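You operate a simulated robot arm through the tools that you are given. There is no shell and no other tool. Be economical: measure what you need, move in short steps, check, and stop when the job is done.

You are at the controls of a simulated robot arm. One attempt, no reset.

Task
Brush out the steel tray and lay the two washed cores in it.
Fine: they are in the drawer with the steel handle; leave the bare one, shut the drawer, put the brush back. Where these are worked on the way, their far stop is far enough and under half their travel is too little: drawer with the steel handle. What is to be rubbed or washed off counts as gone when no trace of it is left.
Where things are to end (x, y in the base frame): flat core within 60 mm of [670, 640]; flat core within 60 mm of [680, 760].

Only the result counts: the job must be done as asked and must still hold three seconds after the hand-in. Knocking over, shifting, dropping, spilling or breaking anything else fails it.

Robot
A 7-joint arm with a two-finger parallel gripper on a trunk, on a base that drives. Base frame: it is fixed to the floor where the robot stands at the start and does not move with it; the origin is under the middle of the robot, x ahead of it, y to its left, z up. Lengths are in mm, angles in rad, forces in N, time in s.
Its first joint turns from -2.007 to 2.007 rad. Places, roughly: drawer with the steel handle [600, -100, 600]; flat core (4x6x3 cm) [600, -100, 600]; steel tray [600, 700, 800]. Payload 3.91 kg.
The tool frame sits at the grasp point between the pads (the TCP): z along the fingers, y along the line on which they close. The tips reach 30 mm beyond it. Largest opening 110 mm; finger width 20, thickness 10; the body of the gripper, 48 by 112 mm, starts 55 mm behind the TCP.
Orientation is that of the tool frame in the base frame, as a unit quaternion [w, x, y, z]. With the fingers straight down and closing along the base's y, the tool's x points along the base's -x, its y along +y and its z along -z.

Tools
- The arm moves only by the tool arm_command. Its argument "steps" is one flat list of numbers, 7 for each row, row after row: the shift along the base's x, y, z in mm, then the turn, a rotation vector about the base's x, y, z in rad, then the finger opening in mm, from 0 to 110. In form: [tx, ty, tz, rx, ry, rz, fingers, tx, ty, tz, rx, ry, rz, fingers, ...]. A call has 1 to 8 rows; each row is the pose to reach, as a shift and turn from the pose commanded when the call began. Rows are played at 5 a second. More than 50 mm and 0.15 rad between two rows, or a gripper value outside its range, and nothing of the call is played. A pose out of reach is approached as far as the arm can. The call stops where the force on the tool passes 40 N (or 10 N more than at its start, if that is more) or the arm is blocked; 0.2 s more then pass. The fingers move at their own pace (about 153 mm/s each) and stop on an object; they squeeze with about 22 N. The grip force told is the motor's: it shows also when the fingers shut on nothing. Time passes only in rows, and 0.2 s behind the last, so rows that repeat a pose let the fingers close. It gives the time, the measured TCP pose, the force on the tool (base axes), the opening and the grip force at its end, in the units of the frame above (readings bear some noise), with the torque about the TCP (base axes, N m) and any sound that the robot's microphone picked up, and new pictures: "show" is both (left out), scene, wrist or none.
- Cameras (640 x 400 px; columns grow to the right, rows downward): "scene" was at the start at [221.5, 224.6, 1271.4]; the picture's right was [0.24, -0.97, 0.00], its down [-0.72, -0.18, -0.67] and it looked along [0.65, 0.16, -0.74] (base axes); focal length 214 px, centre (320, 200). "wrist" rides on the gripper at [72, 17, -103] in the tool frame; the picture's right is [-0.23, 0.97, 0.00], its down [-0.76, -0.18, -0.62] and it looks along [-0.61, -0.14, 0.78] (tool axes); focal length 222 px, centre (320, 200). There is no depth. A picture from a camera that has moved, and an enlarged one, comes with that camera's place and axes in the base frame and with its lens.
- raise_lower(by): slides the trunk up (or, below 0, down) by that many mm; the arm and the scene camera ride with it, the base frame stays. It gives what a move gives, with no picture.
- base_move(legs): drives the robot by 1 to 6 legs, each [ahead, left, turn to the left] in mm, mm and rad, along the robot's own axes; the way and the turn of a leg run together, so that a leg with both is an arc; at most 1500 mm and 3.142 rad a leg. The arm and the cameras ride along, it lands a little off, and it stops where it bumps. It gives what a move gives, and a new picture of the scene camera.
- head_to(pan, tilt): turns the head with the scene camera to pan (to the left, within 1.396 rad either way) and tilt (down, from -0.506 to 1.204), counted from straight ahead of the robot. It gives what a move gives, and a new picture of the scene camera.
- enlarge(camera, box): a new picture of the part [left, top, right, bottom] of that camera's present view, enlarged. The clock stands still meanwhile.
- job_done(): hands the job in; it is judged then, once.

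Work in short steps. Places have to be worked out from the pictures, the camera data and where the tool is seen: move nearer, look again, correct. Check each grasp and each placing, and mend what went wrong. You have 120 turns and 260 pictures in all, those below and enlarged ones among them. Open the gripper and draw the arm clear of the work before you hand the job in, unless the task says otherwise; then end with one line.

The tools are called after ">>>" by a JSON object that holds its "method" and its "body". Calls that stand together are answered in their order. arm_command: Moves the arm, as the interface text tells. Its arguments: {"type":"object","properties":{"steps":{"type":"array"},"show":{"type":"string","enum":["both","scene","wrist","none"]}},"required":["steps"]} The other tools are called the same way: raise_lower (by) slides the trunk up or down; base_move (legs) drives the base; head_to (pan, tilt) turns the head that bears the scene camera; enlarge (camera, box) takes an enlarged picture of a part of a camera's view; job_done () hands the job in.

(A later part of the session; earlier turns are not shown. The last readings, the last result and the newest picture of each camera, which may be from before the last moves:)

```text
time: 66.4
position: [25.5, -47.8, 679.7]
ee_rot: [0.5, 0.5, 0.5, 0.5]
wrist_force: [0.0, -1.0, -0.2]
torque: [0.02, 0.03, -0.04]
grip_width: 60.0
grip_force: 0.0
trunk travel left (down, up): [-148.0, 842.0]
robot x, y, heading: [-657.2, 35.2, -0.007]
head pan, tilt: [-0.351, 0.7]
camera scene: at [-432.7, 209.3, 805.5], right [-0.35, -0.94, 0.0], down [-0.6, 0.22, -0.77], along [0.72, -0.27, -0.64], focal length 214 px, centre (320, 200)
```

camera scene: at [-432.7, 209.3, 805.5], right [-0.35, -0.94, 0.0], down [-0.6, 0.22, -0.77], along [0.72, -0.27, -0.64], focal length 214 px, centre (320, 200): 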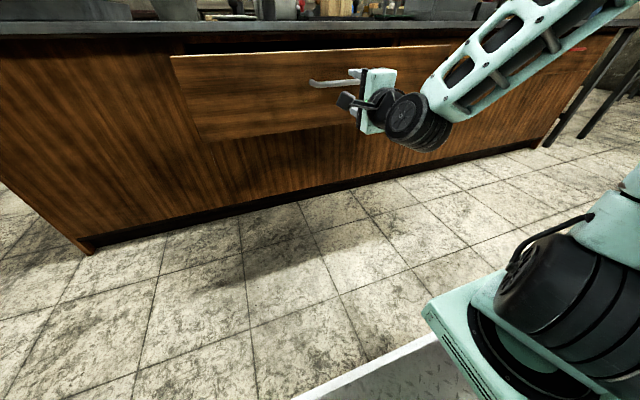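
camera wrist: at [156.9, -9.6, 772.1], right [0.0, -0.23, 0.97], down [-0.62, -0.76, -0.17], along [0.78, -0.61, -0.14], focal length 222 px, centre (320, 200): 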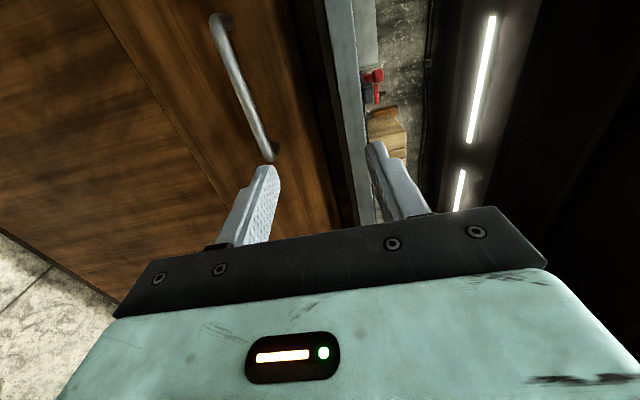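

Clear of the handle. Raising the trunk in two moves.

>>> {"method": "raise_lower", "body": {"by": 300}}

>>> {"method": "raise_lower", "body": {"by": 171}}

>>> {"method": "head_to", "body": {"pan": -0.35, "tilt": 0.7}}

```text
time: 69.4
position: [24.5, -47.3, 979.7]
ee_rot: [0.5, 0.501, 0.5, 0.499]
wrist_force: [0.1, 0.3, 0.2]
torque: [0.03, -0.05, 0.02]
grip_width: 60.1
grip_force: 0.0
trunk travel left (down, up): [-448.0, 542.0]
robot x, y, heading: [-656.1, 36.0, -0.006]
head pan, tilt: [-0.351, 0.7]
```

```text
time: 71.3
position: [25.4, -47.5, 1151.0]
ee_rot: [0.5, 0.501, 0.5, 0.499]
wrist_force: [-0.5, 0.4, -1.2]
torque: [0.0, 0.01, 0.01]
grip_width: 59.9
grip_force: 0.0
trunk travel left (down, up): [-619.0, 371.0]
robot x, y, heading: [-656.1, 31.0, -0.003]
head pan, tilt: [-0.351, 0.7]
```

```text
time: 72.0
position: [26.2, -47.4, 1150.5]
ee_rot: [0.501, 0.5, 0.5, 0.499]
wrist_force: [-0.9, -0.5, 0.2]
torque: [0.0, -0.01, 0.01]
grip_width: 60.0
grip_force: 0.1
trunk travel left (down, up): [-619.0, 371.0]
robot x, y, heading: [-659.3, 30.7, -0.006]
head pan, tilt: [-0.351, 0.7]
camera scene: at [-432.7, 209.3, 1276.4], right [-0.35, -0.94, 0.0], down [-0.6, 0.22, -0.76], along [0.72, -0.27, -0.64], focal length 214 px, centre (320, 200)
```

scene: 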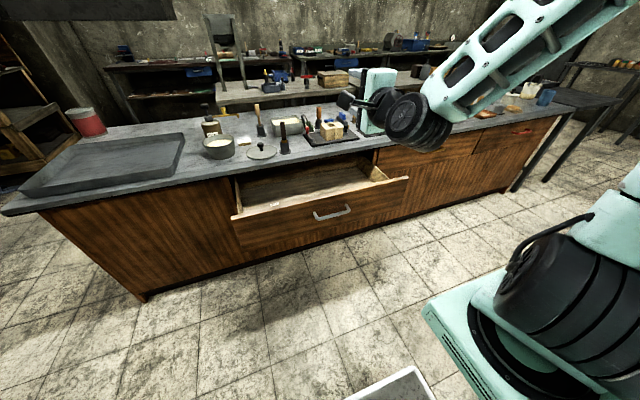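

>>> {"method": "enlarge", "body": {"camera": "scene", "box": [220, 140, 420, 260]}}

```text
3.20 times, centred on (320, 200) of scene
camera zoom: at [-432.7, 209.3, 1276.4], right [-0.35, -0.94, 0.0], down [-0.6, 0.22, -0.76], along [0.72, -0.27, -0.64], focal length 686 px, centre (320, 200)
```

zoom: 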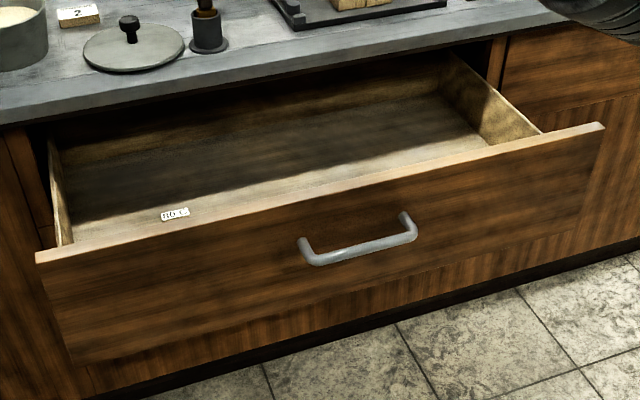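

A label shows inside ("BO…"); the cores may be hidden behind the front panel. I'll turn the tool back to pointing down and look in with the wrist camera.

>>> {"method": "arm_command", "body": {"steps": [-5, 0, 0, -0.0863, 0.0863, 0.0863, 60, -10, 0, 0, -0.1726, 0.1726, 0.1726, 60, -15, 0, 0, -0.2589, 0.2589, 0.2589, 60, -20, 0, 0, -0.3452, 0.3452, 0.3452, 60, -25, 0, 0, -0.4315, 0.4315, 0.4315, 60, -30, 0, 0, -0.5178, 0.5178, 0.5178, 60, -35, 0, 0, -0.6041, 0.6041, 0.6041, 60], "show": "none"}}

>>> {"method": "arm_command", "body": {"steps": [-5, 0, 0, -0.0863, 0.0863, 0.0863, 60, -10, 0, 0, -0.1726, 0.1726, 0.1726, 60, -15, 0, 0, -0.2589, 0.2589, 0.2589, 60, -20, 0, 0, -0.3452, 0.3452, 0.3452, 60, -25, 0, 0, -0.4315, 0.4315, 0.4315, 60, -30, 0, 0, -0.5178, 0.5178, 0.5178, 60, -35, 0, 0, -0.6051, 0.6051, 0.6051, 60], "show": "none"}}

```text
time: 73.8
position: [-8.8, -8.4, 1162.4]
ee_rot: [0.269, 0.314, 0.841, 0.348]
wrist_force: [-0.7, 0.3, -0.5]
torque: [0.01, -0.03, -0.03]
grip_width: 60.0
grip_force: 0.1
out of reach, approached as far as the arm can: row 6
trunk travel left (down, up): [-619.0, 371.0]
robot x, y, heading: [-656.2, 34.7, -0.006]
head pan, tilt: [-0.351, 0.7]
stopped in row 7: the arm was blocked; the commanded pose is now the measured one
```

```text
refused: row 7 steps farther than a row can; nothing moved
```

Resuming the remaining 1.14 rad of turn from here.

>>> {"method": "arm_command", "body": {"steps": [0, 0, 0, -0.092, 0.0711, 0.083, 60, 0, 0, 0, -0.184, 0.1422, 0.166, 60, 0, 0, 0, -0.276, 0.2133, 0.249, 60, 0, 0, 0, -0.368, 0.2844, 0.332, 60, 0, 0, 0, -0.46, 0.3555, 0.415, 60, 0, 0, 0, -0.552, 0.4266, 0.498, 60, 0, 0, 0, -0.644, 0.4977, 0.581, 60, 0, 0, 0, -0.736, 0.569, 0.664, 60], "show": "none"}}

```text
time: 75.5
position: [-19.5, -14.8, 1162.9]
ee_rot: [-0.001, -0.003, 1.0, 0.002]
wrist_force: [0.1, 1.0, -0.1]
torque: [0.02, 0.03, 0.0]
grip_width: 59.9
grip_force: 0.1
out of reach, approached as far as the arm can: row 7, 8
trunk travel left (down, up): [-619.0, 371.0]
robot x, y, heading: [-655.6, 32.5, -0.007]
head pan, tilt: [-0.351, 0.7]
```

Tool points down again. Driving ahead 200 mm to look into the drawer.

>>> {"method": "base_move", "body": {"legs": [[200, -30, 0]]}}

>>> {"method": "enlarge", "body": {"camera": "wrist", "box": [0, 0, 640, 400]}}

```text
time: 77.2
position: [181.2, -45.2, 1162.5]
ee_rot: [0.001, -0.003, 1.0, 0.003]
wrist_force: [0.6, 0.1, 0.1]
torque: [0.0, -0.02, -0.03]
grip_width: 60.2
grip_force: 0.1
trunk travel left (down, up): [-619.0, 371.0]
robot x, y, heading: [-459.8, 0.3, -0.004]
head pan, tilt: [-0.351, 0.7]
camera scene: at [-232.0, 177.6, 1276.4], right [-0.35, -0.94, 0.0], down [-0.6, 0.23, -0.76], along [0.72, -0.27, -0.64], focal length 214 px, centre (320, 200)
```

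scene: 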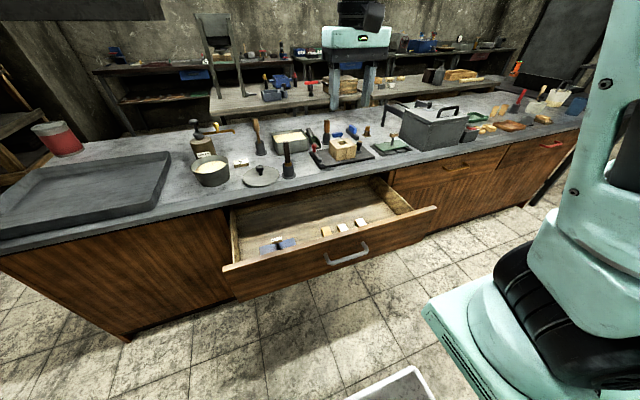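

```text
1.00 times, centred on (320, 200) of wrist
camera zoom: at [107.5, -27.9, 1265.3], right [0.22, 0.98, 0.0], down [0.76, -0.18, 0.62], along [0.61, -0.13, -0.78], focal length 222 px, centre (320, 200)
```

zoom: 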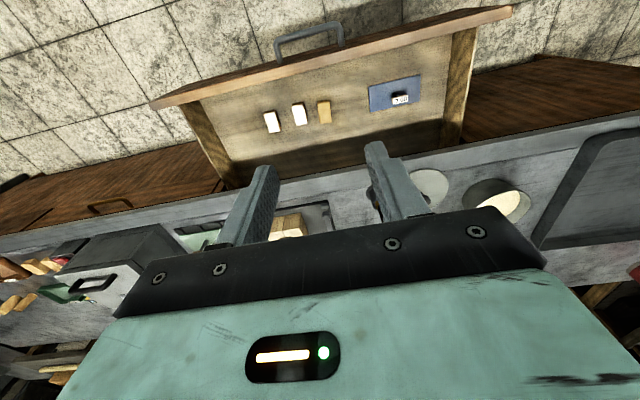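

Three cores are visible: two white (washed) and one tan (bare). Enlarging them.

>>> {"method": "enlarge", "body": {"camera": "wrist", "box": [220, 40, 460, 190]}}

>>> {"method": "enlarge", "body": {"camera": "scene", "box": [220, 170, 440, 310]}}

```text
2.67 times, centred on (340, 115) of wrist
camera zoom: at [107.5, -27.9, 1265.3], right [0.22, 0.98, 0.0], down [0.76, -0.18, 0.62], along [0.61, -0.13, -0.78], focal length 592 px, centre (267, 427)
```

zoom: 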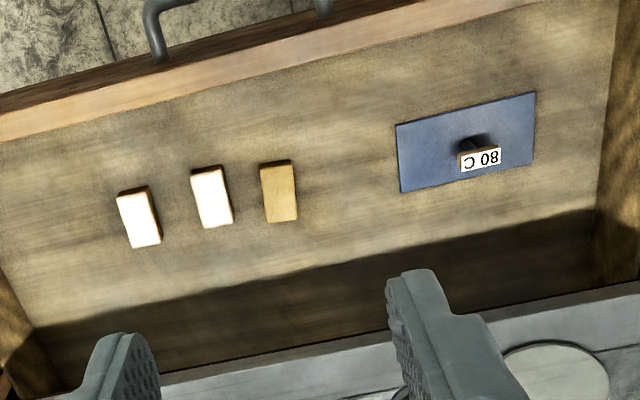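

```text
2.86 times, centred on (330, 240) of scene
camera zoom: at [-232.0, 177.6, 1276.4], right [-0.35, -0.94, 0.0], down [-0.6, 0.23, -0.76], along [0.72, -0.27, -0.64], focal length 613 px, centre (291, 86)
```

zoom: 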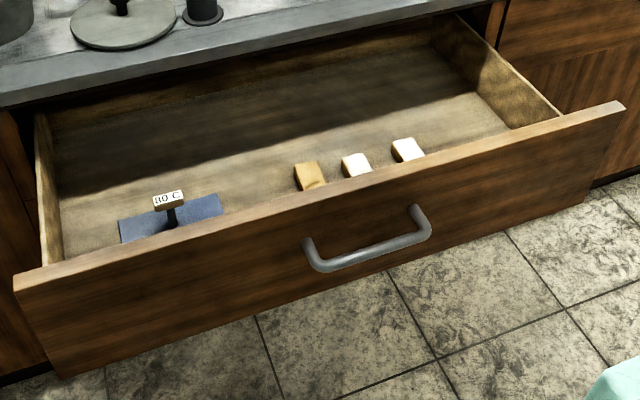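

Two white washed cores at about (288, -198) and (286, -120), and the bare tan one at about (296, -51). I'll move the hand over the outer white one and look again closer.

>>> {"method": "arm_command", "body": {"steps": [12, -20, -35, 0, 0, 0, 75, 24, -40, -70, 0, 0, 0, 75, 36, -60, -105, 0, 0, 0, 75, 48, -80, -140, 0, 0, 0, 75, 60, -100, -175, 0, 0, 0, 75, 72, -120, -210, 0, 0, 0, 75, 84, -140, -245, 0, 0, 0, 75, 97, -150, -285, 0, 0, 0, 75], "show": "wrist"}}

>>> {"method": "enlarge", "body": {"camera": "wrist", "box": [200, 20, 480, 195]}}

```text
time: 79.0
position: [116.1, -121.5, 1022.3]
ee_rot: [0.002, -0.003, 1.0, 0.002]
wrist_force: [-0.3, 0.7, -0.1]
torque: [0.0, 0.01, 0.0]
grip_width: 74.9
grip_force: 0.1
out of reach, approached as far as the arm can: row 1, 2, 3, 4, 5, 6, 7, 8
trunk travel left (down, up): [-619.0, 371.0]
robot x, y, heading: [-456.5, 4.3, -0.008]
head pan, tilt: [-0.351, 0.7]
camera wrist: at [41.8, -104.2, 1124.7], right [0.22, 0.98, 0.01], down [0.76, -0.18, 0.63], along [0.61, -0.13, -0.78], focal length 222 px, centre (320, 200)
```

wrist: 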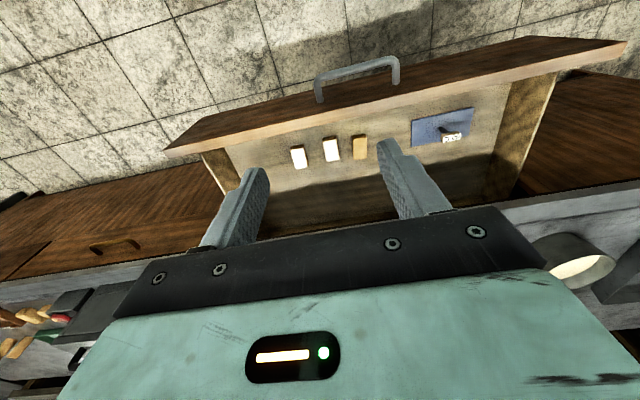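

```text
2.29 times, centred on (340, 108) of wrist
camera zoom: at [41.8, -104.2, 1124.7], right [0.22, 0.98, 0.01], down [0.76, -0.18, 0.63], along [0.61, -0.13, -0.78], focal length 508 px, centre (274, 411)
```

zoom: 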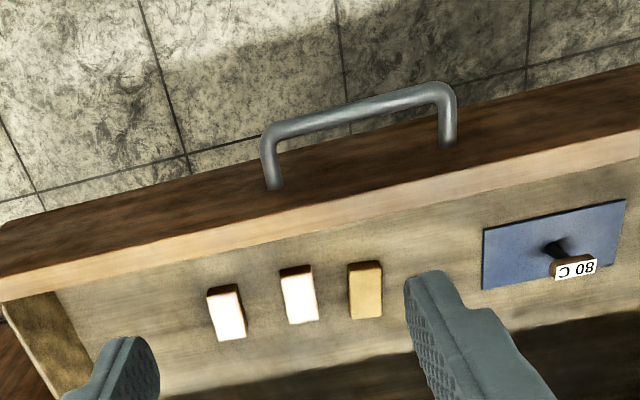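

The arm is stuck at a joint limit in this branch. Let me look at its posture.

>>> {"method": "head_to", "body": {"pan": -0.6, "tilt": 0.5}}

```text
time: 79.7
position: [115.8, -120.5, 1022.3]
ee_rot: [0.002, -0.002, 1.0, 0.002]
wrist_force: [0.2, 0.0, 0.5]
torque: [0.01, -0.01, -0.01]
grip_width: 75.0
grip_force: 0.0
trunk travel left (down, up): [-619.0, 371.0]
robot x, y, heading: [-457.8, 1.4, -0.004]
head pan, tilt: [-0.6, 0.499]
camera scene: at [-236.9, 155.5, 1294.1], right [-0.57, -0.82, 0.0], down [-0.39, 0.27, -0.88], along [0.72, -0.5, -0.48], focal length 214 px, centre (320, 200)
```

scene: 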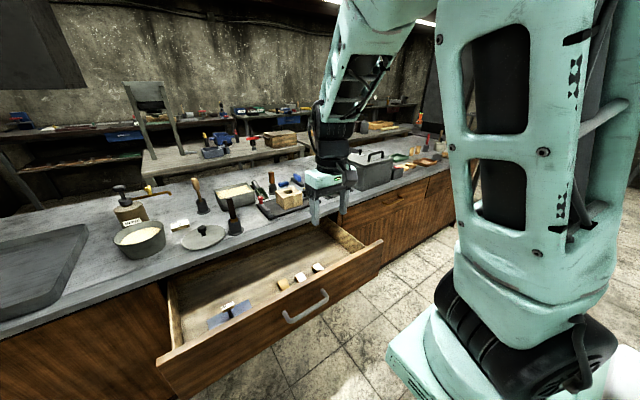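

I'll test how freely the arm moves from here with a small outward and downward move.

>>> {"method": "arm_command", "body": {"steps": [0, 0, -20, 0, 0, 0, 75, 0, 0, -40, 0, 0, 0, 75], "show": "none"}}

>>> {"method": "arm_command", "body": {"steps": [20, 0, 0, 0, 0, 0, 75, 40, 0, 0, 0, 0, 0, 75], "show": "none"}}

>>> {"method": "arm_command", "body": {"steps": [0, 20, 0, 0, 0, 0, 75, 0, 40, 0, 0, 0, 0, 75], "show": "none"}}

```text
time: 80.3
position: [99.4, -115.7, 995.6]
ee_rot: [0.002, -0.003, 1.0, 0.002]
wrist_force: [0.2, -0.5, 0.5]
torque: [-0.04, 0.0, 0.05]
grip_width: 75.0
grip_force: 0.0
out of reach, approached as far as the arm can: row 1, 2
trunk travel left (down, up): [-619.0, 371.0]
robot x, y, heading: [-460.5, 1.3, -0.008]
head pan, tilt: [-0.6, 0.499]
```

```text
time: 80.9
position: [115.2, -107.2, 1012.2]
ee_rot: [0.003, -0.002, 1.0, 0.002]
wrist_force: [-0.1, 0.1, 0.0]
torque: [0.01, 0.01, 0.01]
grip_width: 74.8
grip_force: 0.0
out of reach, approached as far as the arm can: row 1, 2
trunk travel left (down, up): [-619.0, 371.0]
robot x, y, heading: [-457.0, 2.5, -0.01]
head pan, tilt: [-0.6, 0.499]
```

```text
time: 81.5
position: [114.0, -67.5, 1011.7]
ee_rot: [0.001, -0.002, 1.0, 0.003]
wrist_force: [0.7, -0.1, -0.2]
torque: [-0.04, -0.01, 0.03]
grip_width: 75.1
grip_force: 0.0
trunk travel left (down, up): [-619.0, 371.0]
robot x, y, heading: [-456.0, 8.5, -0.005]
head pan, tilt: [-0.6, 0.499]
```

It is a constrained joint. I'll test whether yawing the tool frees it.

>>> {"method": "arm_command", "body": {"steps": [0, 0, 0, 0, 0, 0.14, 75, 0, 0, 0, 0, 0, 0.28, 75, 0, 0, 0, 0, 0, 0.42, 75, 0, 0, -30, 0, 0, 0.42, 75, 0, 0, -60, 0, 0, 0.42, 75], "show": "none"}}

```text
time: 82.7
position: [93.5, -63.6, 971.2]
ee_rot: [0.002, -0.211, 0.978, 0.002]
wrist_force: [0.0, -0.1, 0.2]
torque: [0.0, -0.01, 0.02]
grip_width: 75.3
grip_force: 0.0
out of reach, approached as far as the arm can: row 4, 5
trunk travel left (down, up): [-619.0, 371.0]
robot x, y, heading: [-458.6, 2.5, -0.005]
head pan, tilt: [-0.6, 0.499]
```

Yaw makes no difference. I'll return the arm to its starting posture relative to the base, which may restore the earlier elbow configuration.

>>> {"method": "arm_command", "body": {"steps": [-8, 20, 40, 0, 0, -0.1, 75, -16, 40, 80, 0, 0, -0.2, 75, -24, 70, 115, 0, 0, -0.3, 75, -32, 105, 145, 0, 0, -0.42, 75, -40, 145, 170, 0, 0, -0.42, 75, -48, 190, 185, 0, 0, -0.42, 75, -56, 235, 200, 0, 0, -0.42, 75, -64, 280, 213, 0, 0, -0.42, 75], "show": "none"}}

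>>> {"method": "arm_command", "body": {"steps": [-10, 45, 0, 0, 0, 0, 75, -20, 88, 0, 0, 0, 0, 75, -20, 88, -45, 0, 0, 0, 75, -20, 88, -90, 0, 0, 0, 75, -20, 88, -135, 0, 0, 0, 75], "show": "scene"}}

```text
time: 84.5
position: [91.6, -29.4, 1105.9]
ee_rot: [0.001, -0.006, 1.0, 0.005]
wrist_force: [0.4, -0.7, 0.5]
torque: [0.01, 0.05, -0.02]
grip_width: 75.1
grip_force: 0.0
out of reach, approached as far as the arm can: row 4, 5, 6, 7, 8
trunk travel left (down, up): [-619.0, 371.0]
robot x, y, heading: [-457.1, 2.4, -0.008]
head pan, tilt: [-0.6, 0.499]
```

```text
time: 85.7
position: [59.8, 11.8, 964.9]
ee_rot: [0.005, -0.01, 1.0, 0.017]
wrist_force: [0.6, 0.1, -0.3]
torque: [0.02, 0.01, -0.02]
grip_width: 74.9
grip_force: 0.0
out of reach, approached as far as the arm can: row 1, 2, 3, 4, 5
trunk travel left (down, up): [-619.0, 371.0]
robot x, y, heading: [-460.0, 5.5, -0.005]
head pan, tilt: [-0.6, 0.499]
camera scene: at [-236.9, 155.3, 1294.2], right [-0.57, -0.82, 0.0], down [-0.39, 0.27, -0.88], along [0.72, -0.5, -0.48], focal length 214 px, centre (320, 200)
```

scene: 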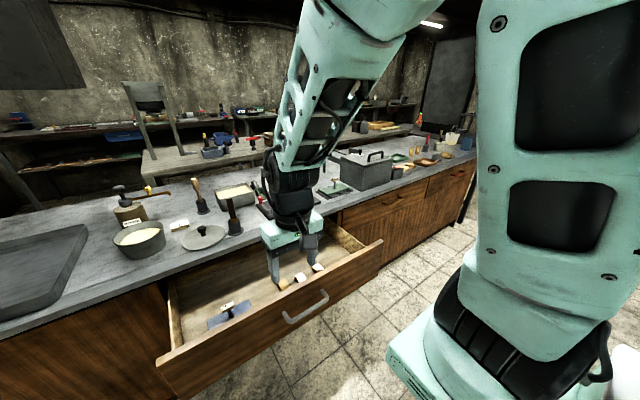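

Sideways motion is limited too. Testing yaw in the other direction.

>>> {"method": "arm_command", "body": {"steps": [0, 0, 30, 0, 0, -0.14, 75, 0, 0, 60, 0, 0, -0.28, 75, 0, 0, 90, 0, 0, -0.42, 75, 0, 0, 120, 0, 0, -0.56, 75, 0, 0, 120, 0, 0, -0.7, 75, 0, 40, 120, 0, 0, -0.7, 75, 0, 80, 120, 0, 0, -0.7, 75, 0, 120, 120, 0, 0, -0.7, 75], "show": "none"}}

```text
time: 87.5
position: [45.8, -90.3, 938.4]
ee_rot: [0.033, 0.313, 0.947, 0.062]
wrist_force: [-0.3, -0.4, 0.3]
torque: [0.01, -0.01, 0.01]
grip_width: 75.1
grip_force: 0.0
out of reach, approached as far as the arm can: row 1, 2, 3, 4, 5, 6, 7, 8
trunk travel left (down, up): [-619.0, 371.0]
robot x, y, heading: [-458.1, -0.3, -0.004]
head pan, tilt: [-0.6, 0.499]
```

Negative yaw makes it worse, so positive yaw is the freer direction. Turning the tool well positive and re-testing.

>>> {"method": "arm_command", "body": {"steps": [0, 0, 0, 0, 0, 0.148, 75, 0, 0, 0, 0, 0, 0.296, 75, 0, 0, 0, 0, 0, 0.444, 75, 0, 0, 0, 0, 0, 0.592, 75, 0, 0, 0, 0, 0, 0.74, 75, 0, 0, 0, 0, 0, 0.888, 75, 0, 0, 0, 0, 0, 1.036, 75, 0, 0, 0, 0, 0, 1.184, 75], "show": "none"}}

>>> {"method": "arm_command", "body": {"steps": [0, 0, 0, 0, 0, 0.148, 75, 0, 0, 0, 0, 0, 0.296, 75, 0, 0, 0, 0, 0, 0.444, 75, 0, 0, 0, 0, 0, 0.592, 75, 0, 0, 0, 0, 0, 0.74, 75, 0, 0, 0, 0, 0, 0.888, 75, 40, 0, 0, 0, 0, 0.888, 75, 80, 0, 0, 0, 0, 0.888, 75], "show": "both"}}

```text
time: 89.3
position: [43.5, -86.0, 948.4]
ee_rot: [-0.005, -0.27, 0.961, 0.067]
wrist_force: [-1.2, 0.2, -0.1]
torque: [-0.01, -0.01, 0.0]
grip_width: 75.3
grip_force: 0.1
out of reach, approached as far as the arm can: row 7, 8
trunk travel left (down, up): [-619.0, 371.0]
robot x, y, heading: [-455.8, 3.5, -0.008]
head pan, tilt: [-0.6, 0.499]
```

```text
time: 91.1
position: [71.3, -75.9, 984.8]
ee_rot: [-0.034, -0.656, 0.752, 0.058]
wrist_force: [-0.2, 0.2, 0.5]
torque: [0.01, 0.0, 0.01]
grip_width: 75.1
grip_force: 0.0
out of reach, approached as far as the arm can: row 3, 4, 5, 6, 7, 8
trunk travel left (down, up): [-619.0, 371.0]
robot x, y, heading: [-456.2, 2.1, -0.005]
head pan, tilt: [-0.6, 0.499]
camera scene: at [-236.9, 155.5, 1294.1], right [-0.57, -0.82, 0.0], down [-0.39, 0.27, -0.88], along [0.72, -0.5, -0.48], focal length 214 px, centre (320, 200)
camera wrist: at [56.1, -149.5, 1085.8], right [-0.93, 0.35, 0.14], down [0.36, 0.7, 0.61], along [0.12, 0.61, -0.78], focal length 222 px, centre (320, 200)
```

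scene: 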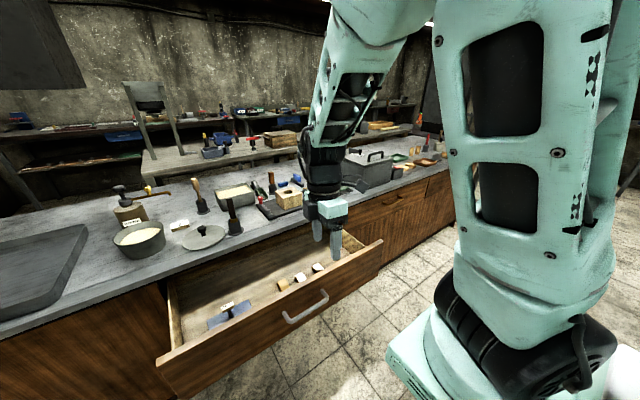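
wrist: 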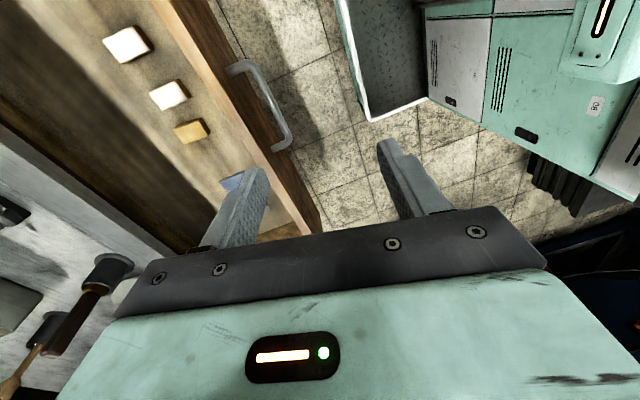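

Rather than fight the arm limits, I'll hold a workable tool-down pose and position it with base and trunk, as I did at the handle. First back to exact tool-down, yaw 0.

>>> {"method": "arm_command", "body": {"steps": [4, -5, 3, -0.0127, -0.0075, -0.1433, 75, 8, -10, 6, -0.0254, -0.015, -0.2866, 75, 12, -15, 9, -0.0381, -0.0225, -0.43, 75, 16, -20, 12, -0.0508, -0.03, -0.5732, 75, 20, -25, 15, -0.0635, -0.0375, -0.7165, 75], "show": "none"}}

>>> {"method": "arm_command", "body": {"steps": [2, -2, 5, -0.0127, -0.0075, -0.1433, 75, 4, -4, 10, -0.0254, -0.015, -0.2866, 75, 6, -6, 15, -0.0381, -0.0225, -0.43, 75, 8, -8, 20, -0.0508, -0.03, -0.5732, 75, 10, -10, 20, -0.0635, -0.0375, -0.7165, 75], "show": "none"}}

```text
time: 92.3
position: [91.0, -101.8, 999.6]
ee_rot: [-0.018, -0.348, 0.937, 0.032]
wrist_force: [-0.2, -0.6, 0.5]
torque: [0.01, 0.01, -0.01]
grip_width: 74.8
grip_force: 0.0
trunk travel left (down, up): [-619.0, 371.0]
robot x, y, heading: [-459.0, 3.5, -0.011]
head pan, tilt: [-0.6, 0.499]
```

```text
time: 93.5
position: [101.8, -110.5, 1018.4]
ee_rot: [0.0, 0.003, 1.0, 0.002]
wrist_force: [0.2, 0.1, 0.3]
torque: [-0.02, 0.01, -0.03]
grip_width: 74.6
grip_force: 0.2
trunk travel left (down, up): [-619.0, 371.0]
robot x, y, heading: [-454.4, 3.3, -0.008]
head pan, tilt: [-0.6, 0.499]
```

Clean tool-down pose. Now driving to bring the hand over the outer white core, then lowering part way.

>>> {"method": "base_move", "body": {"legs": [[175, -85, 0]]}}

>>> {"method": "raise_lower", "body": {"by": -170}}

>>> {"method": "enlarge", "body": {"camera": "wrist", "box": [0, 0, 640, 400]}}

```text
time: 95.1
position: [277.5, -195.2, 1019.8]
ee_rot: [-0.001, 0.0, 1.0, 0.001]
wrist_force: [-0.6, 0.2, -0.9]
torque: [-0.04, 0.04, 0.01]
grip_width: 75.0
grip_force: 0.0
trunk travel left (down, up): [-619.0, 371.0]
robot x, y, heading: [-281.0, -84.9, -0.008]
head pan, tilt: [-0.6, 0.499]
camera scene: at [-61.2, 70.3, 1294.1], right [-0.57, -0.82, 0.0], down [-0.39, 0.27, -0.88], along [0.72, -0.5, -0.48], focal length 214 px, centre (320, 200)
```

scene: 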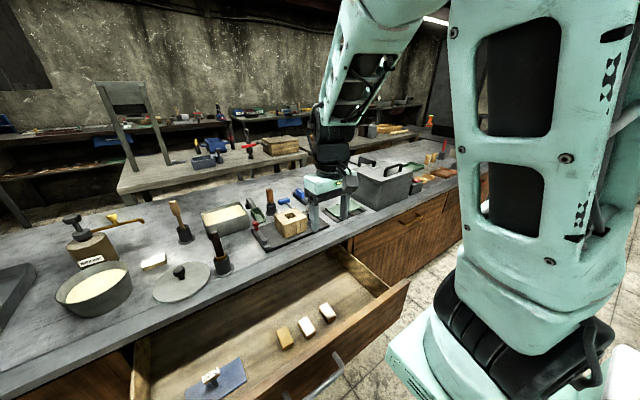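

```text
time: 97.0
position: [276.6, -194.0, 849.1]
ee_rot: [0.0, 0.0, 1.0, 0.001]
wrist_force: [-0.4, 1.2, -0.6]
torque: [-0.05, 0.0, -0.01]
grip_width: 75.1
grip_force: 0.0
trunk travel left (down, up): [-449.0, 541.0]
robot x, y, heading: [-281.8, -82.7, -0.007]
head pan, tilt: [-0.6, 0.499]
```

```text
1.00 times, centred on (320, 200) of wrist
camera zoom: at [203.2, -177.4, 952.3], right [0.23, 0.97, 0.0], down [0.76, -0.18, 0.62], along [0.61, -0.14, -0.78], focal length 222 px, centre (320, 200)
```

zoom: 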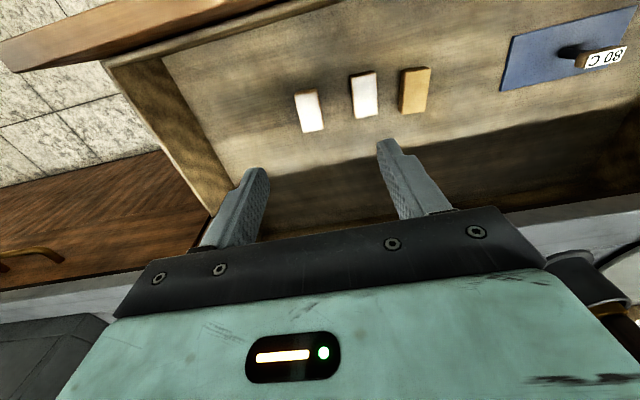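

>>> {"method": "enlarge", "body": {"camera": "wrist", "box": [270, 50, 450, 150]}}

```text
3.56 times, centred on (360, 100) of wrist
camera zoom: at [203.2, -177.4, 952.3], right [0.23, 0.97, 0.0], down [0.76, -0.18, 0.62], along [0.61, -0.14, -0.78], focal length 790 px, centre (178, 556)
```

zoom: 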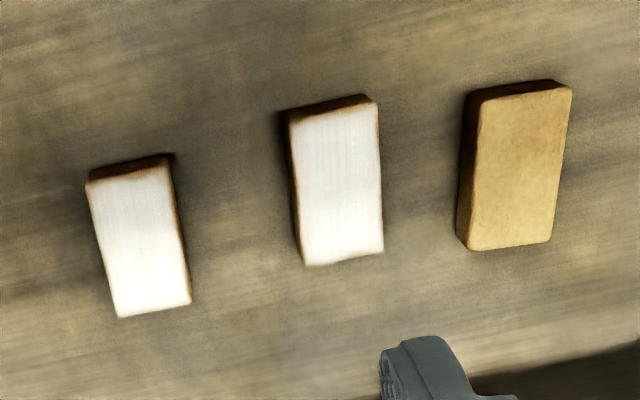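

Triangulation puts the core tops at z≈583 (drawer floor ≈553): white A at (312, -218), yaw ≈ -0.07; white B at (305, -130); bare at (317, -54). I'll shift the arm outward and up to keep the base clear of the drawer front, then lower with the trunk.

>>> {"method": "arm_command", "body": {"steps": [10, -8, 35, 0, 0, -0.035, 75, 22, -16, 68, 0, 0, -0.07, 75, 35, -24, 100, 0, 0, -0.07, 75], "show": "none"}}

```text
time: 97.8
position: [311.7, -218.9, 950.4]
ee_rot: [0.0, 0.034, 0.999, 0.001]
wrist_force: [-0.1, 0.0, 0.5]
torque: [0.0, 0.03, 0.01]
grip_width: 74.9
grip_force: 0.0
trunk travel left (down, up): [-449.0, 541.0]
robot x, y, heading: [-285.4, -84.7, -0.005]
head pan, tilt: [-0.6, 0.499]
```

Reached exactly. Lowering the trunk toward z≈660, then checking.

>>> {"method": "raise_lower", "body": {"by": -280}}

>>> {"method": "enlarge", "body": {"camera": "wrist", "box": [200, 0, 480, 250]}}

>>> {"method": "head_to", "body": {"pan": -0.6, "tilt": 0.8}}

```text
time: 100.7
position: [312.3, -218.4, 669.8]
ee_rot: [0.0, 0.034, 0.999, 0.0]
wrist_force: [-0.6, -0.3, 0.0]
torque: [-0.03, 0.02, 0.02]
grip_width: 74.9
grip_force: 0.0
trunk travel left (down, up): [-169.0, 821.0]
robot x, y, heading: [-281.6, -84.0, -0.004]
head pan, tilt: [-0.6, 0.499]
```

```text
1.60 times, centred on (340, 125) of wrist
camera zoom: at [239.3, -196.3, 772.8], right [0.29, 0.96, 0.0], down [0.75, -0.23, 0.62], along [0.6, -0.18, -0.78], focal length 355 px, centre (288, 320)
```

zoom: 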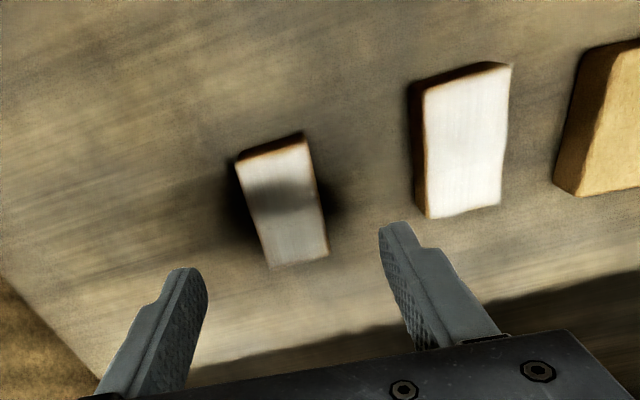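

```text
time: 101.5
position: [312.1, -219.0, 669.9]
ee_rot: [0.0, 0.035, 0.999, 0.002]
wrist_force: [0.2, 0.6, -0.1]
torque: [0.02, 0.02, -0.02]
grip_width: 75.2
grip_force: 0.1
trunk travel left (down, up): [-169.0, 821.0]
robot x, y, heading: [-280.1, -81.4, -0.007]
head pan, tilt: [-0.6, 0.799]
camera scene: at [-69.7, 76.1, 818.2], right [-0.57, -0.82, 0.0], down [-0.59, 0.41, -0.7], along [0.57, -0.4, -0.72], focal length 214 px, centre (320, 200)
```

scene: 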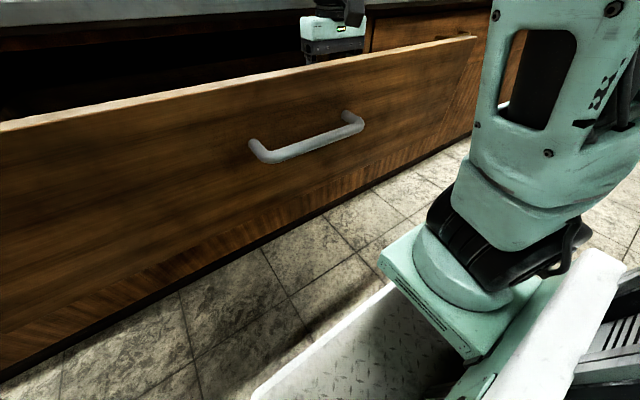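

Nicely clear, and core A is centred between the fingers. Lowering to grasp height.

>>> {"method": "raise_lower", "body": {"by": -70}}

>>> {"method": "enlarge", "body": {"camera": "wrist", "box": [200, 50, 480, 250]}}

```text
time: 102.5
position: [314.8, -219.9, 607.0]
ee_rot: [0.004, 0.035, 0.999, 0.0]
wrist_force: [2.2, 0.7, 15.4]
torque: [-0.61, 0.09, 0.02]
grip_width: 74.5
grip_force: 0.1
trunk travel left (down, up): [-100.0, 890.0]
robot x, y, heading: [-284.0, -86.2, -0.003]
head pan, tilt: [-0.6, 0.799]
stopped: the force on the tool passed its limit (the readings are from after the stop); the commanded pose is now the measured one
```

```text
2.00 times, centred on (340, 150) of wrist
camera zoom: at [240.9, -196.4, 707.0], right [0.29, 0.96, 0.0], down [0.74, -0.23, 0.63], along [0.6, -0.18, -0.78], focal length 444 px, centre (280, 300)
```

zoom: 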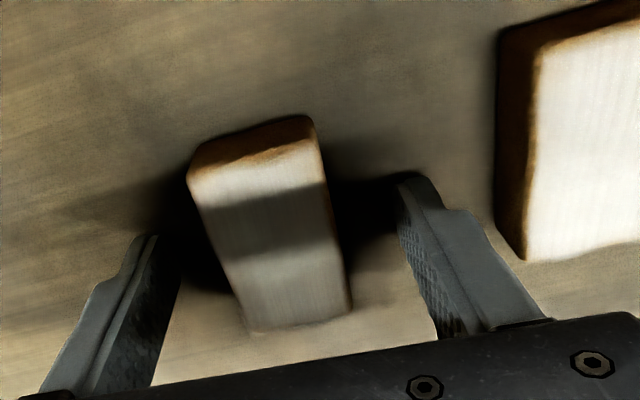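

Fingertips touched the drawer floor (TCP 607, so floor is at ≈576 and core top ≈605). Raising 5 mm, shifting 13 mm back to the core's middle, then closing.

>>> {"method": "arm_command", "body": {"steps": [0, 0, 5, 0, 0, 0, 75, -13, 3, 5, 0, 0, 0, 75, -13, 3, 5, 0, 0, 0, 20, -13, 3, 5, 0, 0, 0, 20, -13, 3, 5, 0, 0, 0, 20], "show": "wrist"}}

```text
time: 103.7
position: [300.0, -215.7, 609.5]
ee_rot: [0.003, 0.035, 0.999, 0.0]
wrist_force: [0.4, -0.5, 0.2]
torque: [0.01, -0.01, 0.01]
grip_width: 35.3
grip_force: 21.5
trunk travel left (down, up): [-100.0, 890.0]
robot x, y, heading: [-281.9, -83.1, -0.004]
head pan, tilt: [-0.6, 0.799]
camera wrist: at [227.8, -193.5, 711.5], right [0.29, 0.96, 0.0], down [0.74, -0.23, 0.63], along [0.6, -0.18, -0.78], focal length 222 px, centre (320, 200)
```

wrist: 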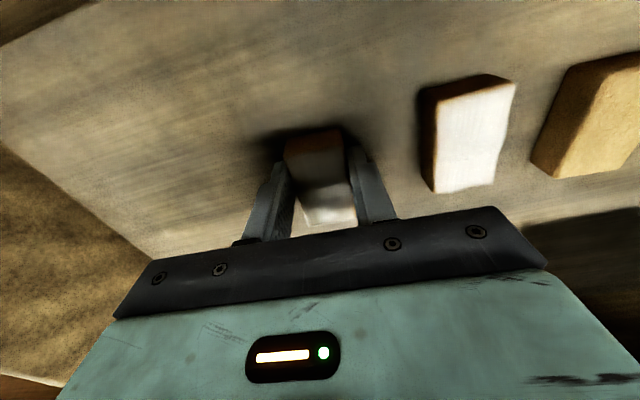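

Core A gripped (35 mm). Raising the trunk to lift it out.

>>> {"method": "raise_lower", "body": {"by": 60}}

>>> {"method": "raise_lower", "body": {"by": 360}}

>>> {"method": "enlarge", "body": {"camera": "wrist", "box": [0, 0, 640, 400]}}

```text
time: 104.7
position: [300.7, -215.6, 668.7]
ee_rot: [0.003, 0.035, 0.999, 0.0]
wrist_force: [-0.3, -0.2, 1.0]
torque: [0.0, 0.01, -0.01]
grip_width: 19.9
grip_force: 0.0
trunk travel left (down, up): [-160.0, 830.0]
robot x, y, heading: [-278.0, -81.1, -0.002]
head pan, tilt: [-0.6, 0.799]
```

```text
time: 108.2
position: [301.7, -216.1, 1028.6]
ee_rot: [0.003, 0.035, 0.999, 0.0]
wrist_force: [-0.8, 0.1, -0.2]
torque: [0.03, -0.01, 0.01]
grip_width: 20.2
grip_force: 0.0
trunk travel left (down, up): [-520.0, 470.0]
robot x, y, heading: [-281.4, -81.4, 0.001]
head pan, tilt: [-0.6, 0.799]
```

```text
1.00 times, centred on (320, 200) of wrist
camera zoom: at [227.9, -193.5, 1131.5], right [0.29, 0.96, 0.0], down [0.74, -0.23, 0.63], along [0.6, -0.18, -0.78], focal length 222 px, centre (320, 200)
```

zoom: 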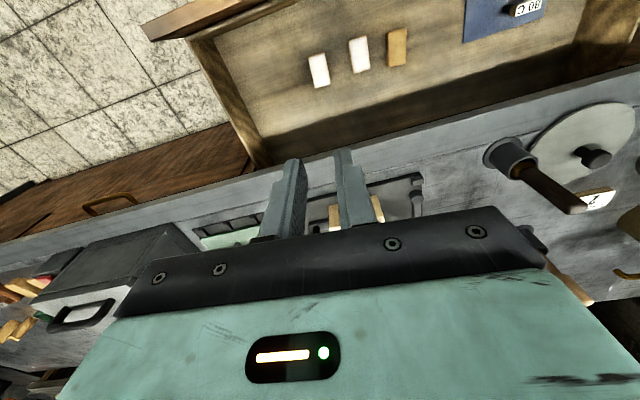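

The core slipped out – the tips held only its upper rim – and it's still in place. I'll enlarge to check it before retrying lower.

>>> {"method": "enlarge", "body": {"camera": "wrist", "box": [280, 10, 440, 110]}}

>>> {"method": "raise_lower", "body": {"by": -400}}

>>> {"method": "arm_command", "body": {"steps": [5, -2, 0, 0, 0, 0, 70, 5, -2, 0, 0, 0, 0, 70], "show": "wrist"}}

```text
4.00 times, centred on (360, 60) of wrist
camera zoom: at [227.9, -193.5, 1131.5], right [0.29, 0.96, 0.0], down [0.74, -0.23, 0.63], along [0.6, -0.18, -0.78], focal length 888 px, centre (160, 760)
```

zoom: 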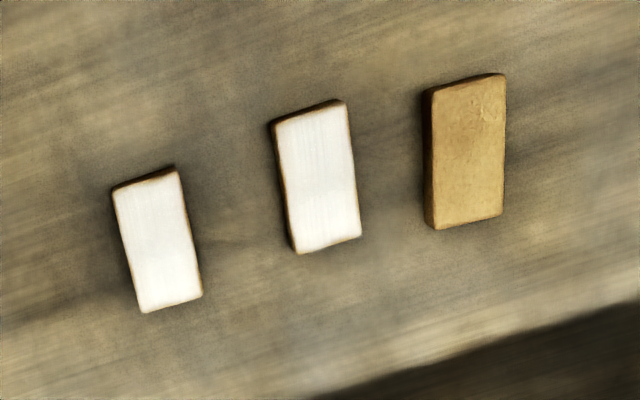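

```text
time: 112.0
position: [299.9, -215.5, 630.0]
ee_rot: [0.003, 0.035, 0.999, 0.001]
wrist_force: [0.3, 0.4, 0.3]
torque: [0.01, -0.01, -0.03]
grip_width: 20.0
grip_force: 0.1
trunk travel left (down, up): [-120.0, 870.0]
robot x, y, heading: [-276.1, -81.8, -0.001]
head pan, tilt: [-0.6, 0.799]
```

```text
time: 112.6
position: [306.1, -219.1, 628.9]
ee_rot: [0.004, 0.035, 0.999, 0.0]
wrist_force: [0.3, -0.4, -0.2]
torque: [0.02, 0.0, -0.04]
grip_width: 69.9
grip_force: 0.1
trunk travel left (down, up): [-120.0, 870.0]
robot x, y, heading: [-280.8, -82.2, -0.001]
head pan, tilt: [-0.6, 0.799]
camera wrist: at [233.2, -195.4, 731.5], right [0.29, 0.96, 0.0], down [0.74, -0.23, 0.63], along [0.6, -0.18, -0.78], focal length 222 px, centre (320, 200)
```

wrist: 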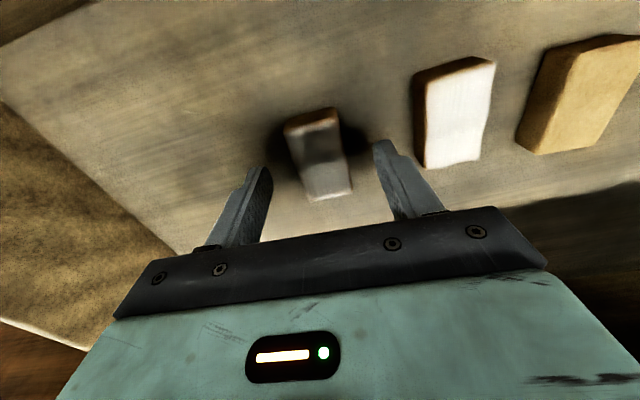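

Core sits unchanged. Descending in small arm steps until light contact.

>>> {"method": "arm_command", "body": {"steps": [0, 0, -10, 0, 0, 0, 70, 0, 0, -18, 0, 0, 0, 70, 0, 0, -22, 0, 0, 0, 70], "show": "none"}}

```text
time: 113.4
position: [305.7, -218.6, 607.1]
ee_rot: [0.003, 0.034, 0.999, 0.001]
wrist_force: [0.3, -0.6, 0.9]
torque: [-0.01, 0.01, 0.0]
grip_width: 69.9
grip_force: 0.0
trunk travel left (down, up): [-120.0, 870.0]
robot x, y, heading: [-280.2, -83.4, -0.009]
head pan, tilt: [-0.6, 0.799]
```

>>> {"method": "arm_command", "body": {"steps": [0, 0, -3, 0, 0, 0, 70, 0, 0, -5, 0, 0, 0, 70], "show": "none"}}

```text
time: 114.0
position: [306.5, -219.3, 605.5]
ee_rot: [0.006, 0.035, 0.999, -0.001]
wrist_force: [0.6, 1.1, 40.6]
torque: [-0.54, 0.41, -0.2]
grip_width: 69.5
grip_force: 0.0
trunk travel left (down, up): [-120.0, 870.0]
robot x, y, heading: [-280.8, -81.0, -0.003]
head pan, tilt: [-0.6, 0.799]
```

Floor contact confirmed at TCP ≈606. Up 2 mm and close fully.

>>> {"method": "arm_command", "body": {"steps": [0, 0, 2, 0, 0, 0, 70, 0, 0, 2, 0, 0, 0, 0, 0, 0, 2, 0, 0, 0, 0, 0, 0, 2, 0, 0, 0, 0], "show": "wrist"}}

>>> {"method": "enlarge", "body": {"camera": "wrist", "box": [240, 100, 400, 240]}}

```text
time: 115.0
position: [305.5, -218.3, 605.0]
ee_rot: [0.004, 0.035, 0.999, 0.0]
wrist_force: [-1.4, -6.3, 33.5]
torque: [-0.42, 0.38, -0.13]
grip_width: 35.1
grip_force: 21.6
trunk travel left (down, up): [-120.0, 870.0]
robot x, y, heading: [-283.9, -82.7, -0.004]
head pan, tilt: [-0.6, 0.799]
camera wrist: at [232.6, -195.8, 707.1], right [0.3, 0.96, 0.0], down [0.74, -0.23, 0.63], along [0.6, -0.18, -0.78], focal length 222 px, centre (320, 200)
```

wrist: 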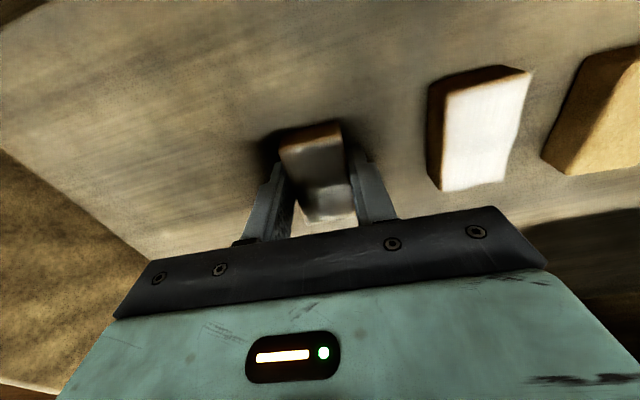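

```text
2.86 times, centred on (320, 170) of wrist
camera zoom: at [232.6, -195.8, 707.1], right [0.3, 0.96, 0.0], down [0.74, -0.23, 0.63], along [0.6, -0.18, -0.78], focal length 635 px, centre (320, 286)
```

zoom: 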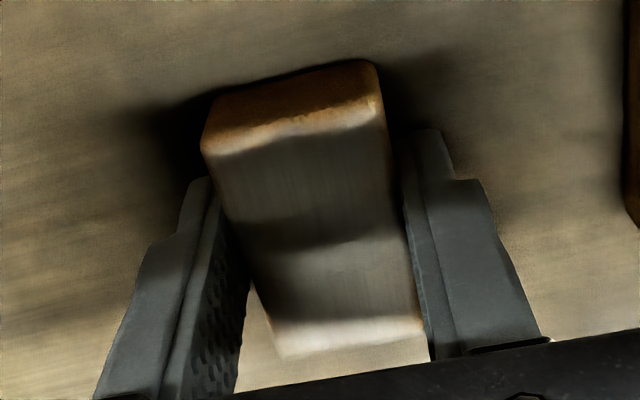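

Gripped with full tip depth. Lifting gently with the arm and checking the width.

>>> {"method": "arm_command", "body": {"steps": [0, 0, 5, 0, 0, 0, 0, 0, 0, 12, 0, 0, 0, 0, 0, 0, 25, 0, 0, 0, 0, 0, 0, 45, 0, 0, 0, 0], "show": "wrist"}}

```text
time: 116.0
position: [306.9, -218.3, 649.9]
ee_rot: [0.002, 0.035, 0.999, 0.0]
wrist_force: [0.1, 0.0, -1.1]
torque: [-0.01, 0.01, -0.02]
grip_width: 35.3
grip_force: 21.9
trunk travel left (down, up): [-120.0, 870.0]
robot x, y, heading: [-278.8, -82.7, 0.001]
head pan, tilt: [-0.6, 0.799]
camera wrist: at [233.3, -195.1, 751.5], right [0.29, 0.96, 0.0], down [0.74, -0.23, 0.63], along [0.6, -0.18, -0.78], focal length 222 px, centre (320, 200)
```

wrist: 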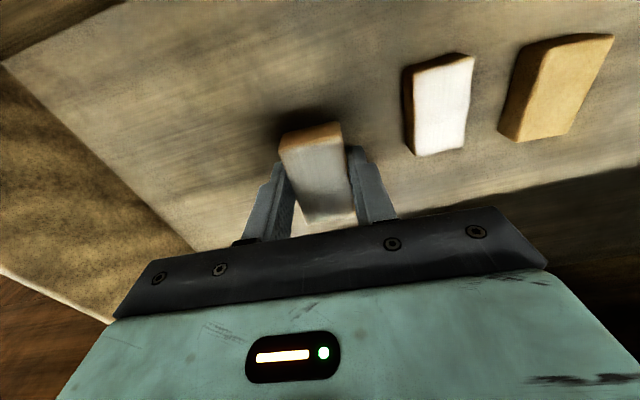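

Held securely. Raising the trunk, then extending the arm outward so the base can stay back from the bench at the tray.

>>> {"method": "raise_lower", "body": {"by": 360}}

>>> {"method": "arm_command", "body": {"steps": [18, 0, 36, 0, 0, 0.035, 0, 36, 0, 72, 0, 0, 0.07, 0, 54, 0, 108, 0, 0, 0.07, 0, 73, 0, 150, 0, 0, 0.07, 0], "show": "none"}}

>>> {"method": "base_move", "body": {"legs": [[-30, 0, 0], [0, 860, 0]]}}

>>> {"method": "head_to", "body": {"pan": 0.0, "tilt": 0.7}}

```text
time: 119.5
position: [306.7, -218.3, 1009.0]
ee_rot: [0.004, 0.035, 0.999, 0.001]
wrist_force: [0.5, -0.1, -1.4]
torque: [0.01, 0.01, 0.03]
grip_width: 35.4
grip_force: 21.6
trunk travel left (down, up): [-480.0, 510.0]
robot x, y, heading: [-279.9, -78.7, -0.002]
head pan, tilt: [-0.6, 0.799]
```

```text
time: 120.5
position: [334.8, -204.9, 1148.6]
ee_rot: [0.005, 0.0, 1.0, 0.0]
wrist_force: [0.3, -0.4, -0.1]
torque: [0.03, 0.01, 0.04]
grip_width: 35.2
grip_force: 21.9
out of reach, approached as far as the arm can: row 3, 4
trunk travel left (down, up): [-480.0, 510.0]
robot x, y, heading: [-285.7, -81.2, 0.003]
head pan, tilt: [-0.6, 0.799]
```

```text
time: 125.5
position: [308.6, 653.4, 1147.7]
ee_rot: [0.005, -0.001, 1.0, 0.0]
wrist_force: [0.5, -0.3, -0.7]
torque: [0.02, 0.01, 0.0]
grip_width: 34.9
grip_force: 22.2
trunk travel left (down, up): [-480.0, 510.0]
robot x, y, heading: [-309.4, 772.2, 0.002]
head pan, tilt: [-0.6, 0.799]
camera scene: at [-96.9, 933.8, 1129.4], right [-0.57, -0.82, 0.0], down [-0.59, 0.41, -0.7], along [0.57, -0.4, -0.72], focal length 214 px, centre (320, 200)
```

scene: 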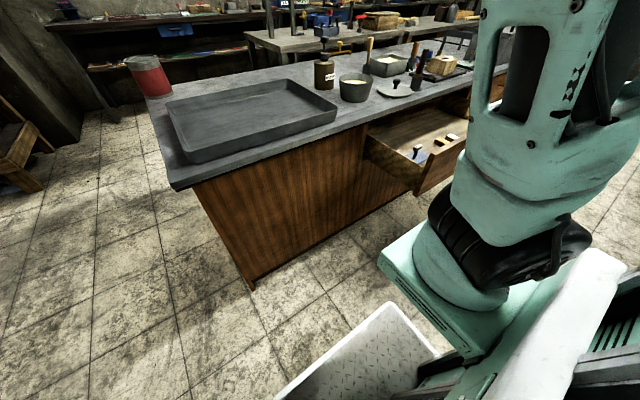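

```text
time: 126.5
position: [308.3, 653.4, 1148.0]
ee_rot: [0.004, -0.001, 1.0, 0.0]
wrist_force: [0.0, 0.6, -0.3]
torque: [-0.01, -0.03, -0.03]
grip_width: 35.3
grip_force: 21.8
trunk travel left (down, up): [-480.0, 510.0]
robot x, y, heading: [-305.7, 772.9, -0.0]
head pan, tilt: [0.0, 0.7]
camera scene: at [-78.3, 979.2, 1137.6], right [0.0, -1.0, 0.0], down [-0.64, 0.0, -0.76], along [0.76, 0.0, -0.64], focal length 214 px, centre (320, 200)
```

scene: 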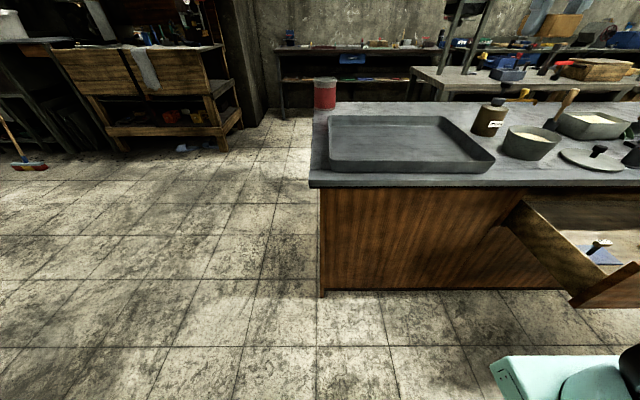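

Target reach works: driving ahead 350 mm puts the core near (657, 640), with the base still clear of the bench.

>>> {"method": "base_move", "body": {"legs": [[200, -12, 0], [150, 0, 0]]}}

>>> {"method": "raise_lower", "body": {"by": -220}}

>>> {"method": "enlarge", "body": {"camera": "wrist", "box": [0, 0, 640, 400]}}

```text
time: 129.0
position: [657.7, 639.2, 1146.1]
ee_rot: [0.005, 0.0, 1.0, 0.0]
wrist_force: [0.1, -0.5, -0.7]
torque: [0.0, 0.02, -0.02]
grip_width: 35.4
grip_force: 22.0
trunk travel left (down, up): [-480.0, 510.0]
robot x, y, heading: [40.4, 755.8, -0.004]
head pan, tilt: [0.0, 0.7]
camera scene: at [270.9, 966.0, 1137.6], right [0.0, -1.0, 0.0], down [-0.64, 0.0, -0.76], along [0.76, 0.0, -0.64], focal length 214 px, centre (320, 200)
```

scene: 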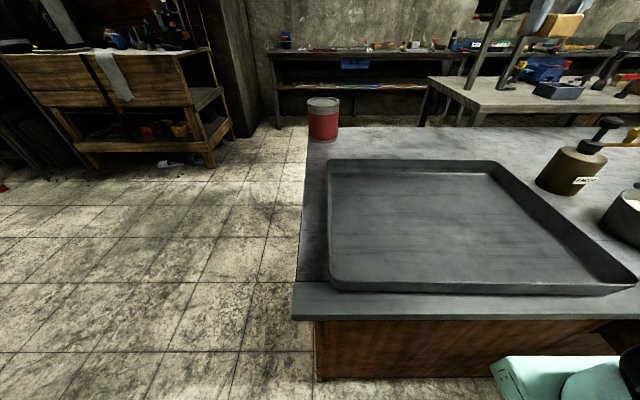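

```text
time: 131.4
position: [658.6, 639.9, 928.3]
ee_rot: [0.005, 0.0, 1.0, 0.0]
wrist_force: [0.4, -0.1, -0.7]
torque: [-0.03, 0.0, 0.0]
grip_width: 35.1
grip_force: 22.0
trunk travel left (down, up): [-260.0, 730.0]
robot x, y, heading: [39.6, 762.4, -0.004]
head pan, tilt: [0.0, 0.7]
```

```text
1.00 times, centred on (320, 200) of wrist
camera zoom: at [583.1, 656.9, 1029.5], right [0.23, 0.97, 0.0], down [0.76, -0.18, 0.63], along [0.61, -0.14, -0.78], focal length 222 px, centre (320, 200)
```

zoom: 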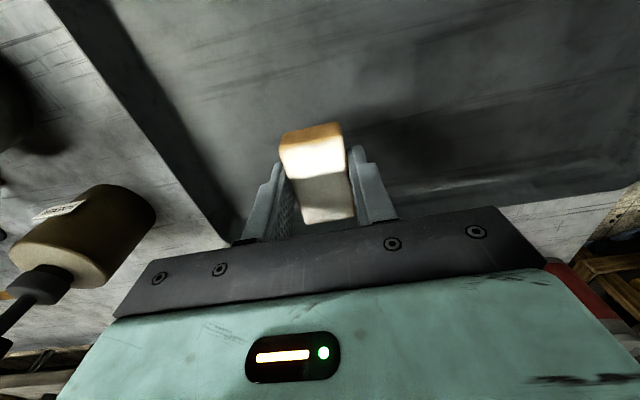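

Over the tray. Lowering to just above the floor, then fine steps.

>>> {"method": "raise_lower", "body": {"by": -65}}

>>> {"method": "arm_command", "body": {"steps": [0, 0, -3, 0, 0, 0, 0, 0, 0, -6, 0, 0, 0, 0], "show": "wrist"}}

```text
time: 132.4
position: [657.8, 639.0, 863.2]
ee_rot: [0.005, 0.0, 1.0, -0.001]
wrist_force: [-0.3, -0.2, -1.2]
torque: [-0.01, -0.02, 0.02]
grip_width: 35.2
grip_force: 22.1
trunk travel left (down, up): [-195.0, 795.0]
robot x, y, heading: [41.8, 763.7, -0.002]
head pan, tilt: [0.0, 0.7]
```

```text
time: 133.0
position: [657.5, 639.6, 856.0]
ee_rot: [0.004, 0.0, 1.0, -0.001]
wrist_force: [-0.2, 0.3, -1.7]
torque: [0.0, -0.01, 0.02]
grip_width: 35.0
grip_force: 21.3
trunk travel left (down, up): [-195.0, 795.0]
robot x, y, heading: [39.4, 761.4, 0.001]
head pan, tilt: [0.0, 0.7]
camera wrist: at [583.0, 656.9, 958.6], right [0.23, 0.97, 0.0], down [0.76, -0.18, 0.63], along [0.61, -0.14, -0.78], focal length 222 px, centre (320, 200)
```

wrist: 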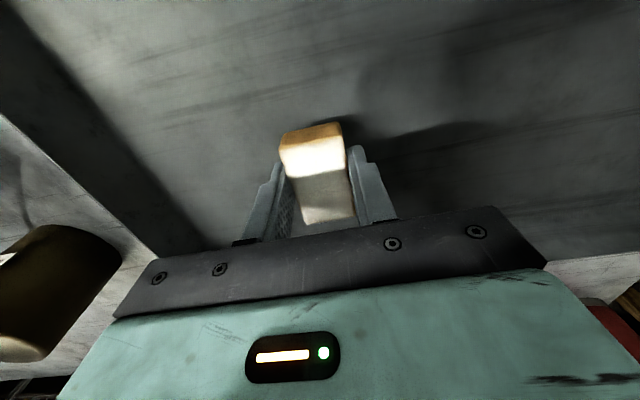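

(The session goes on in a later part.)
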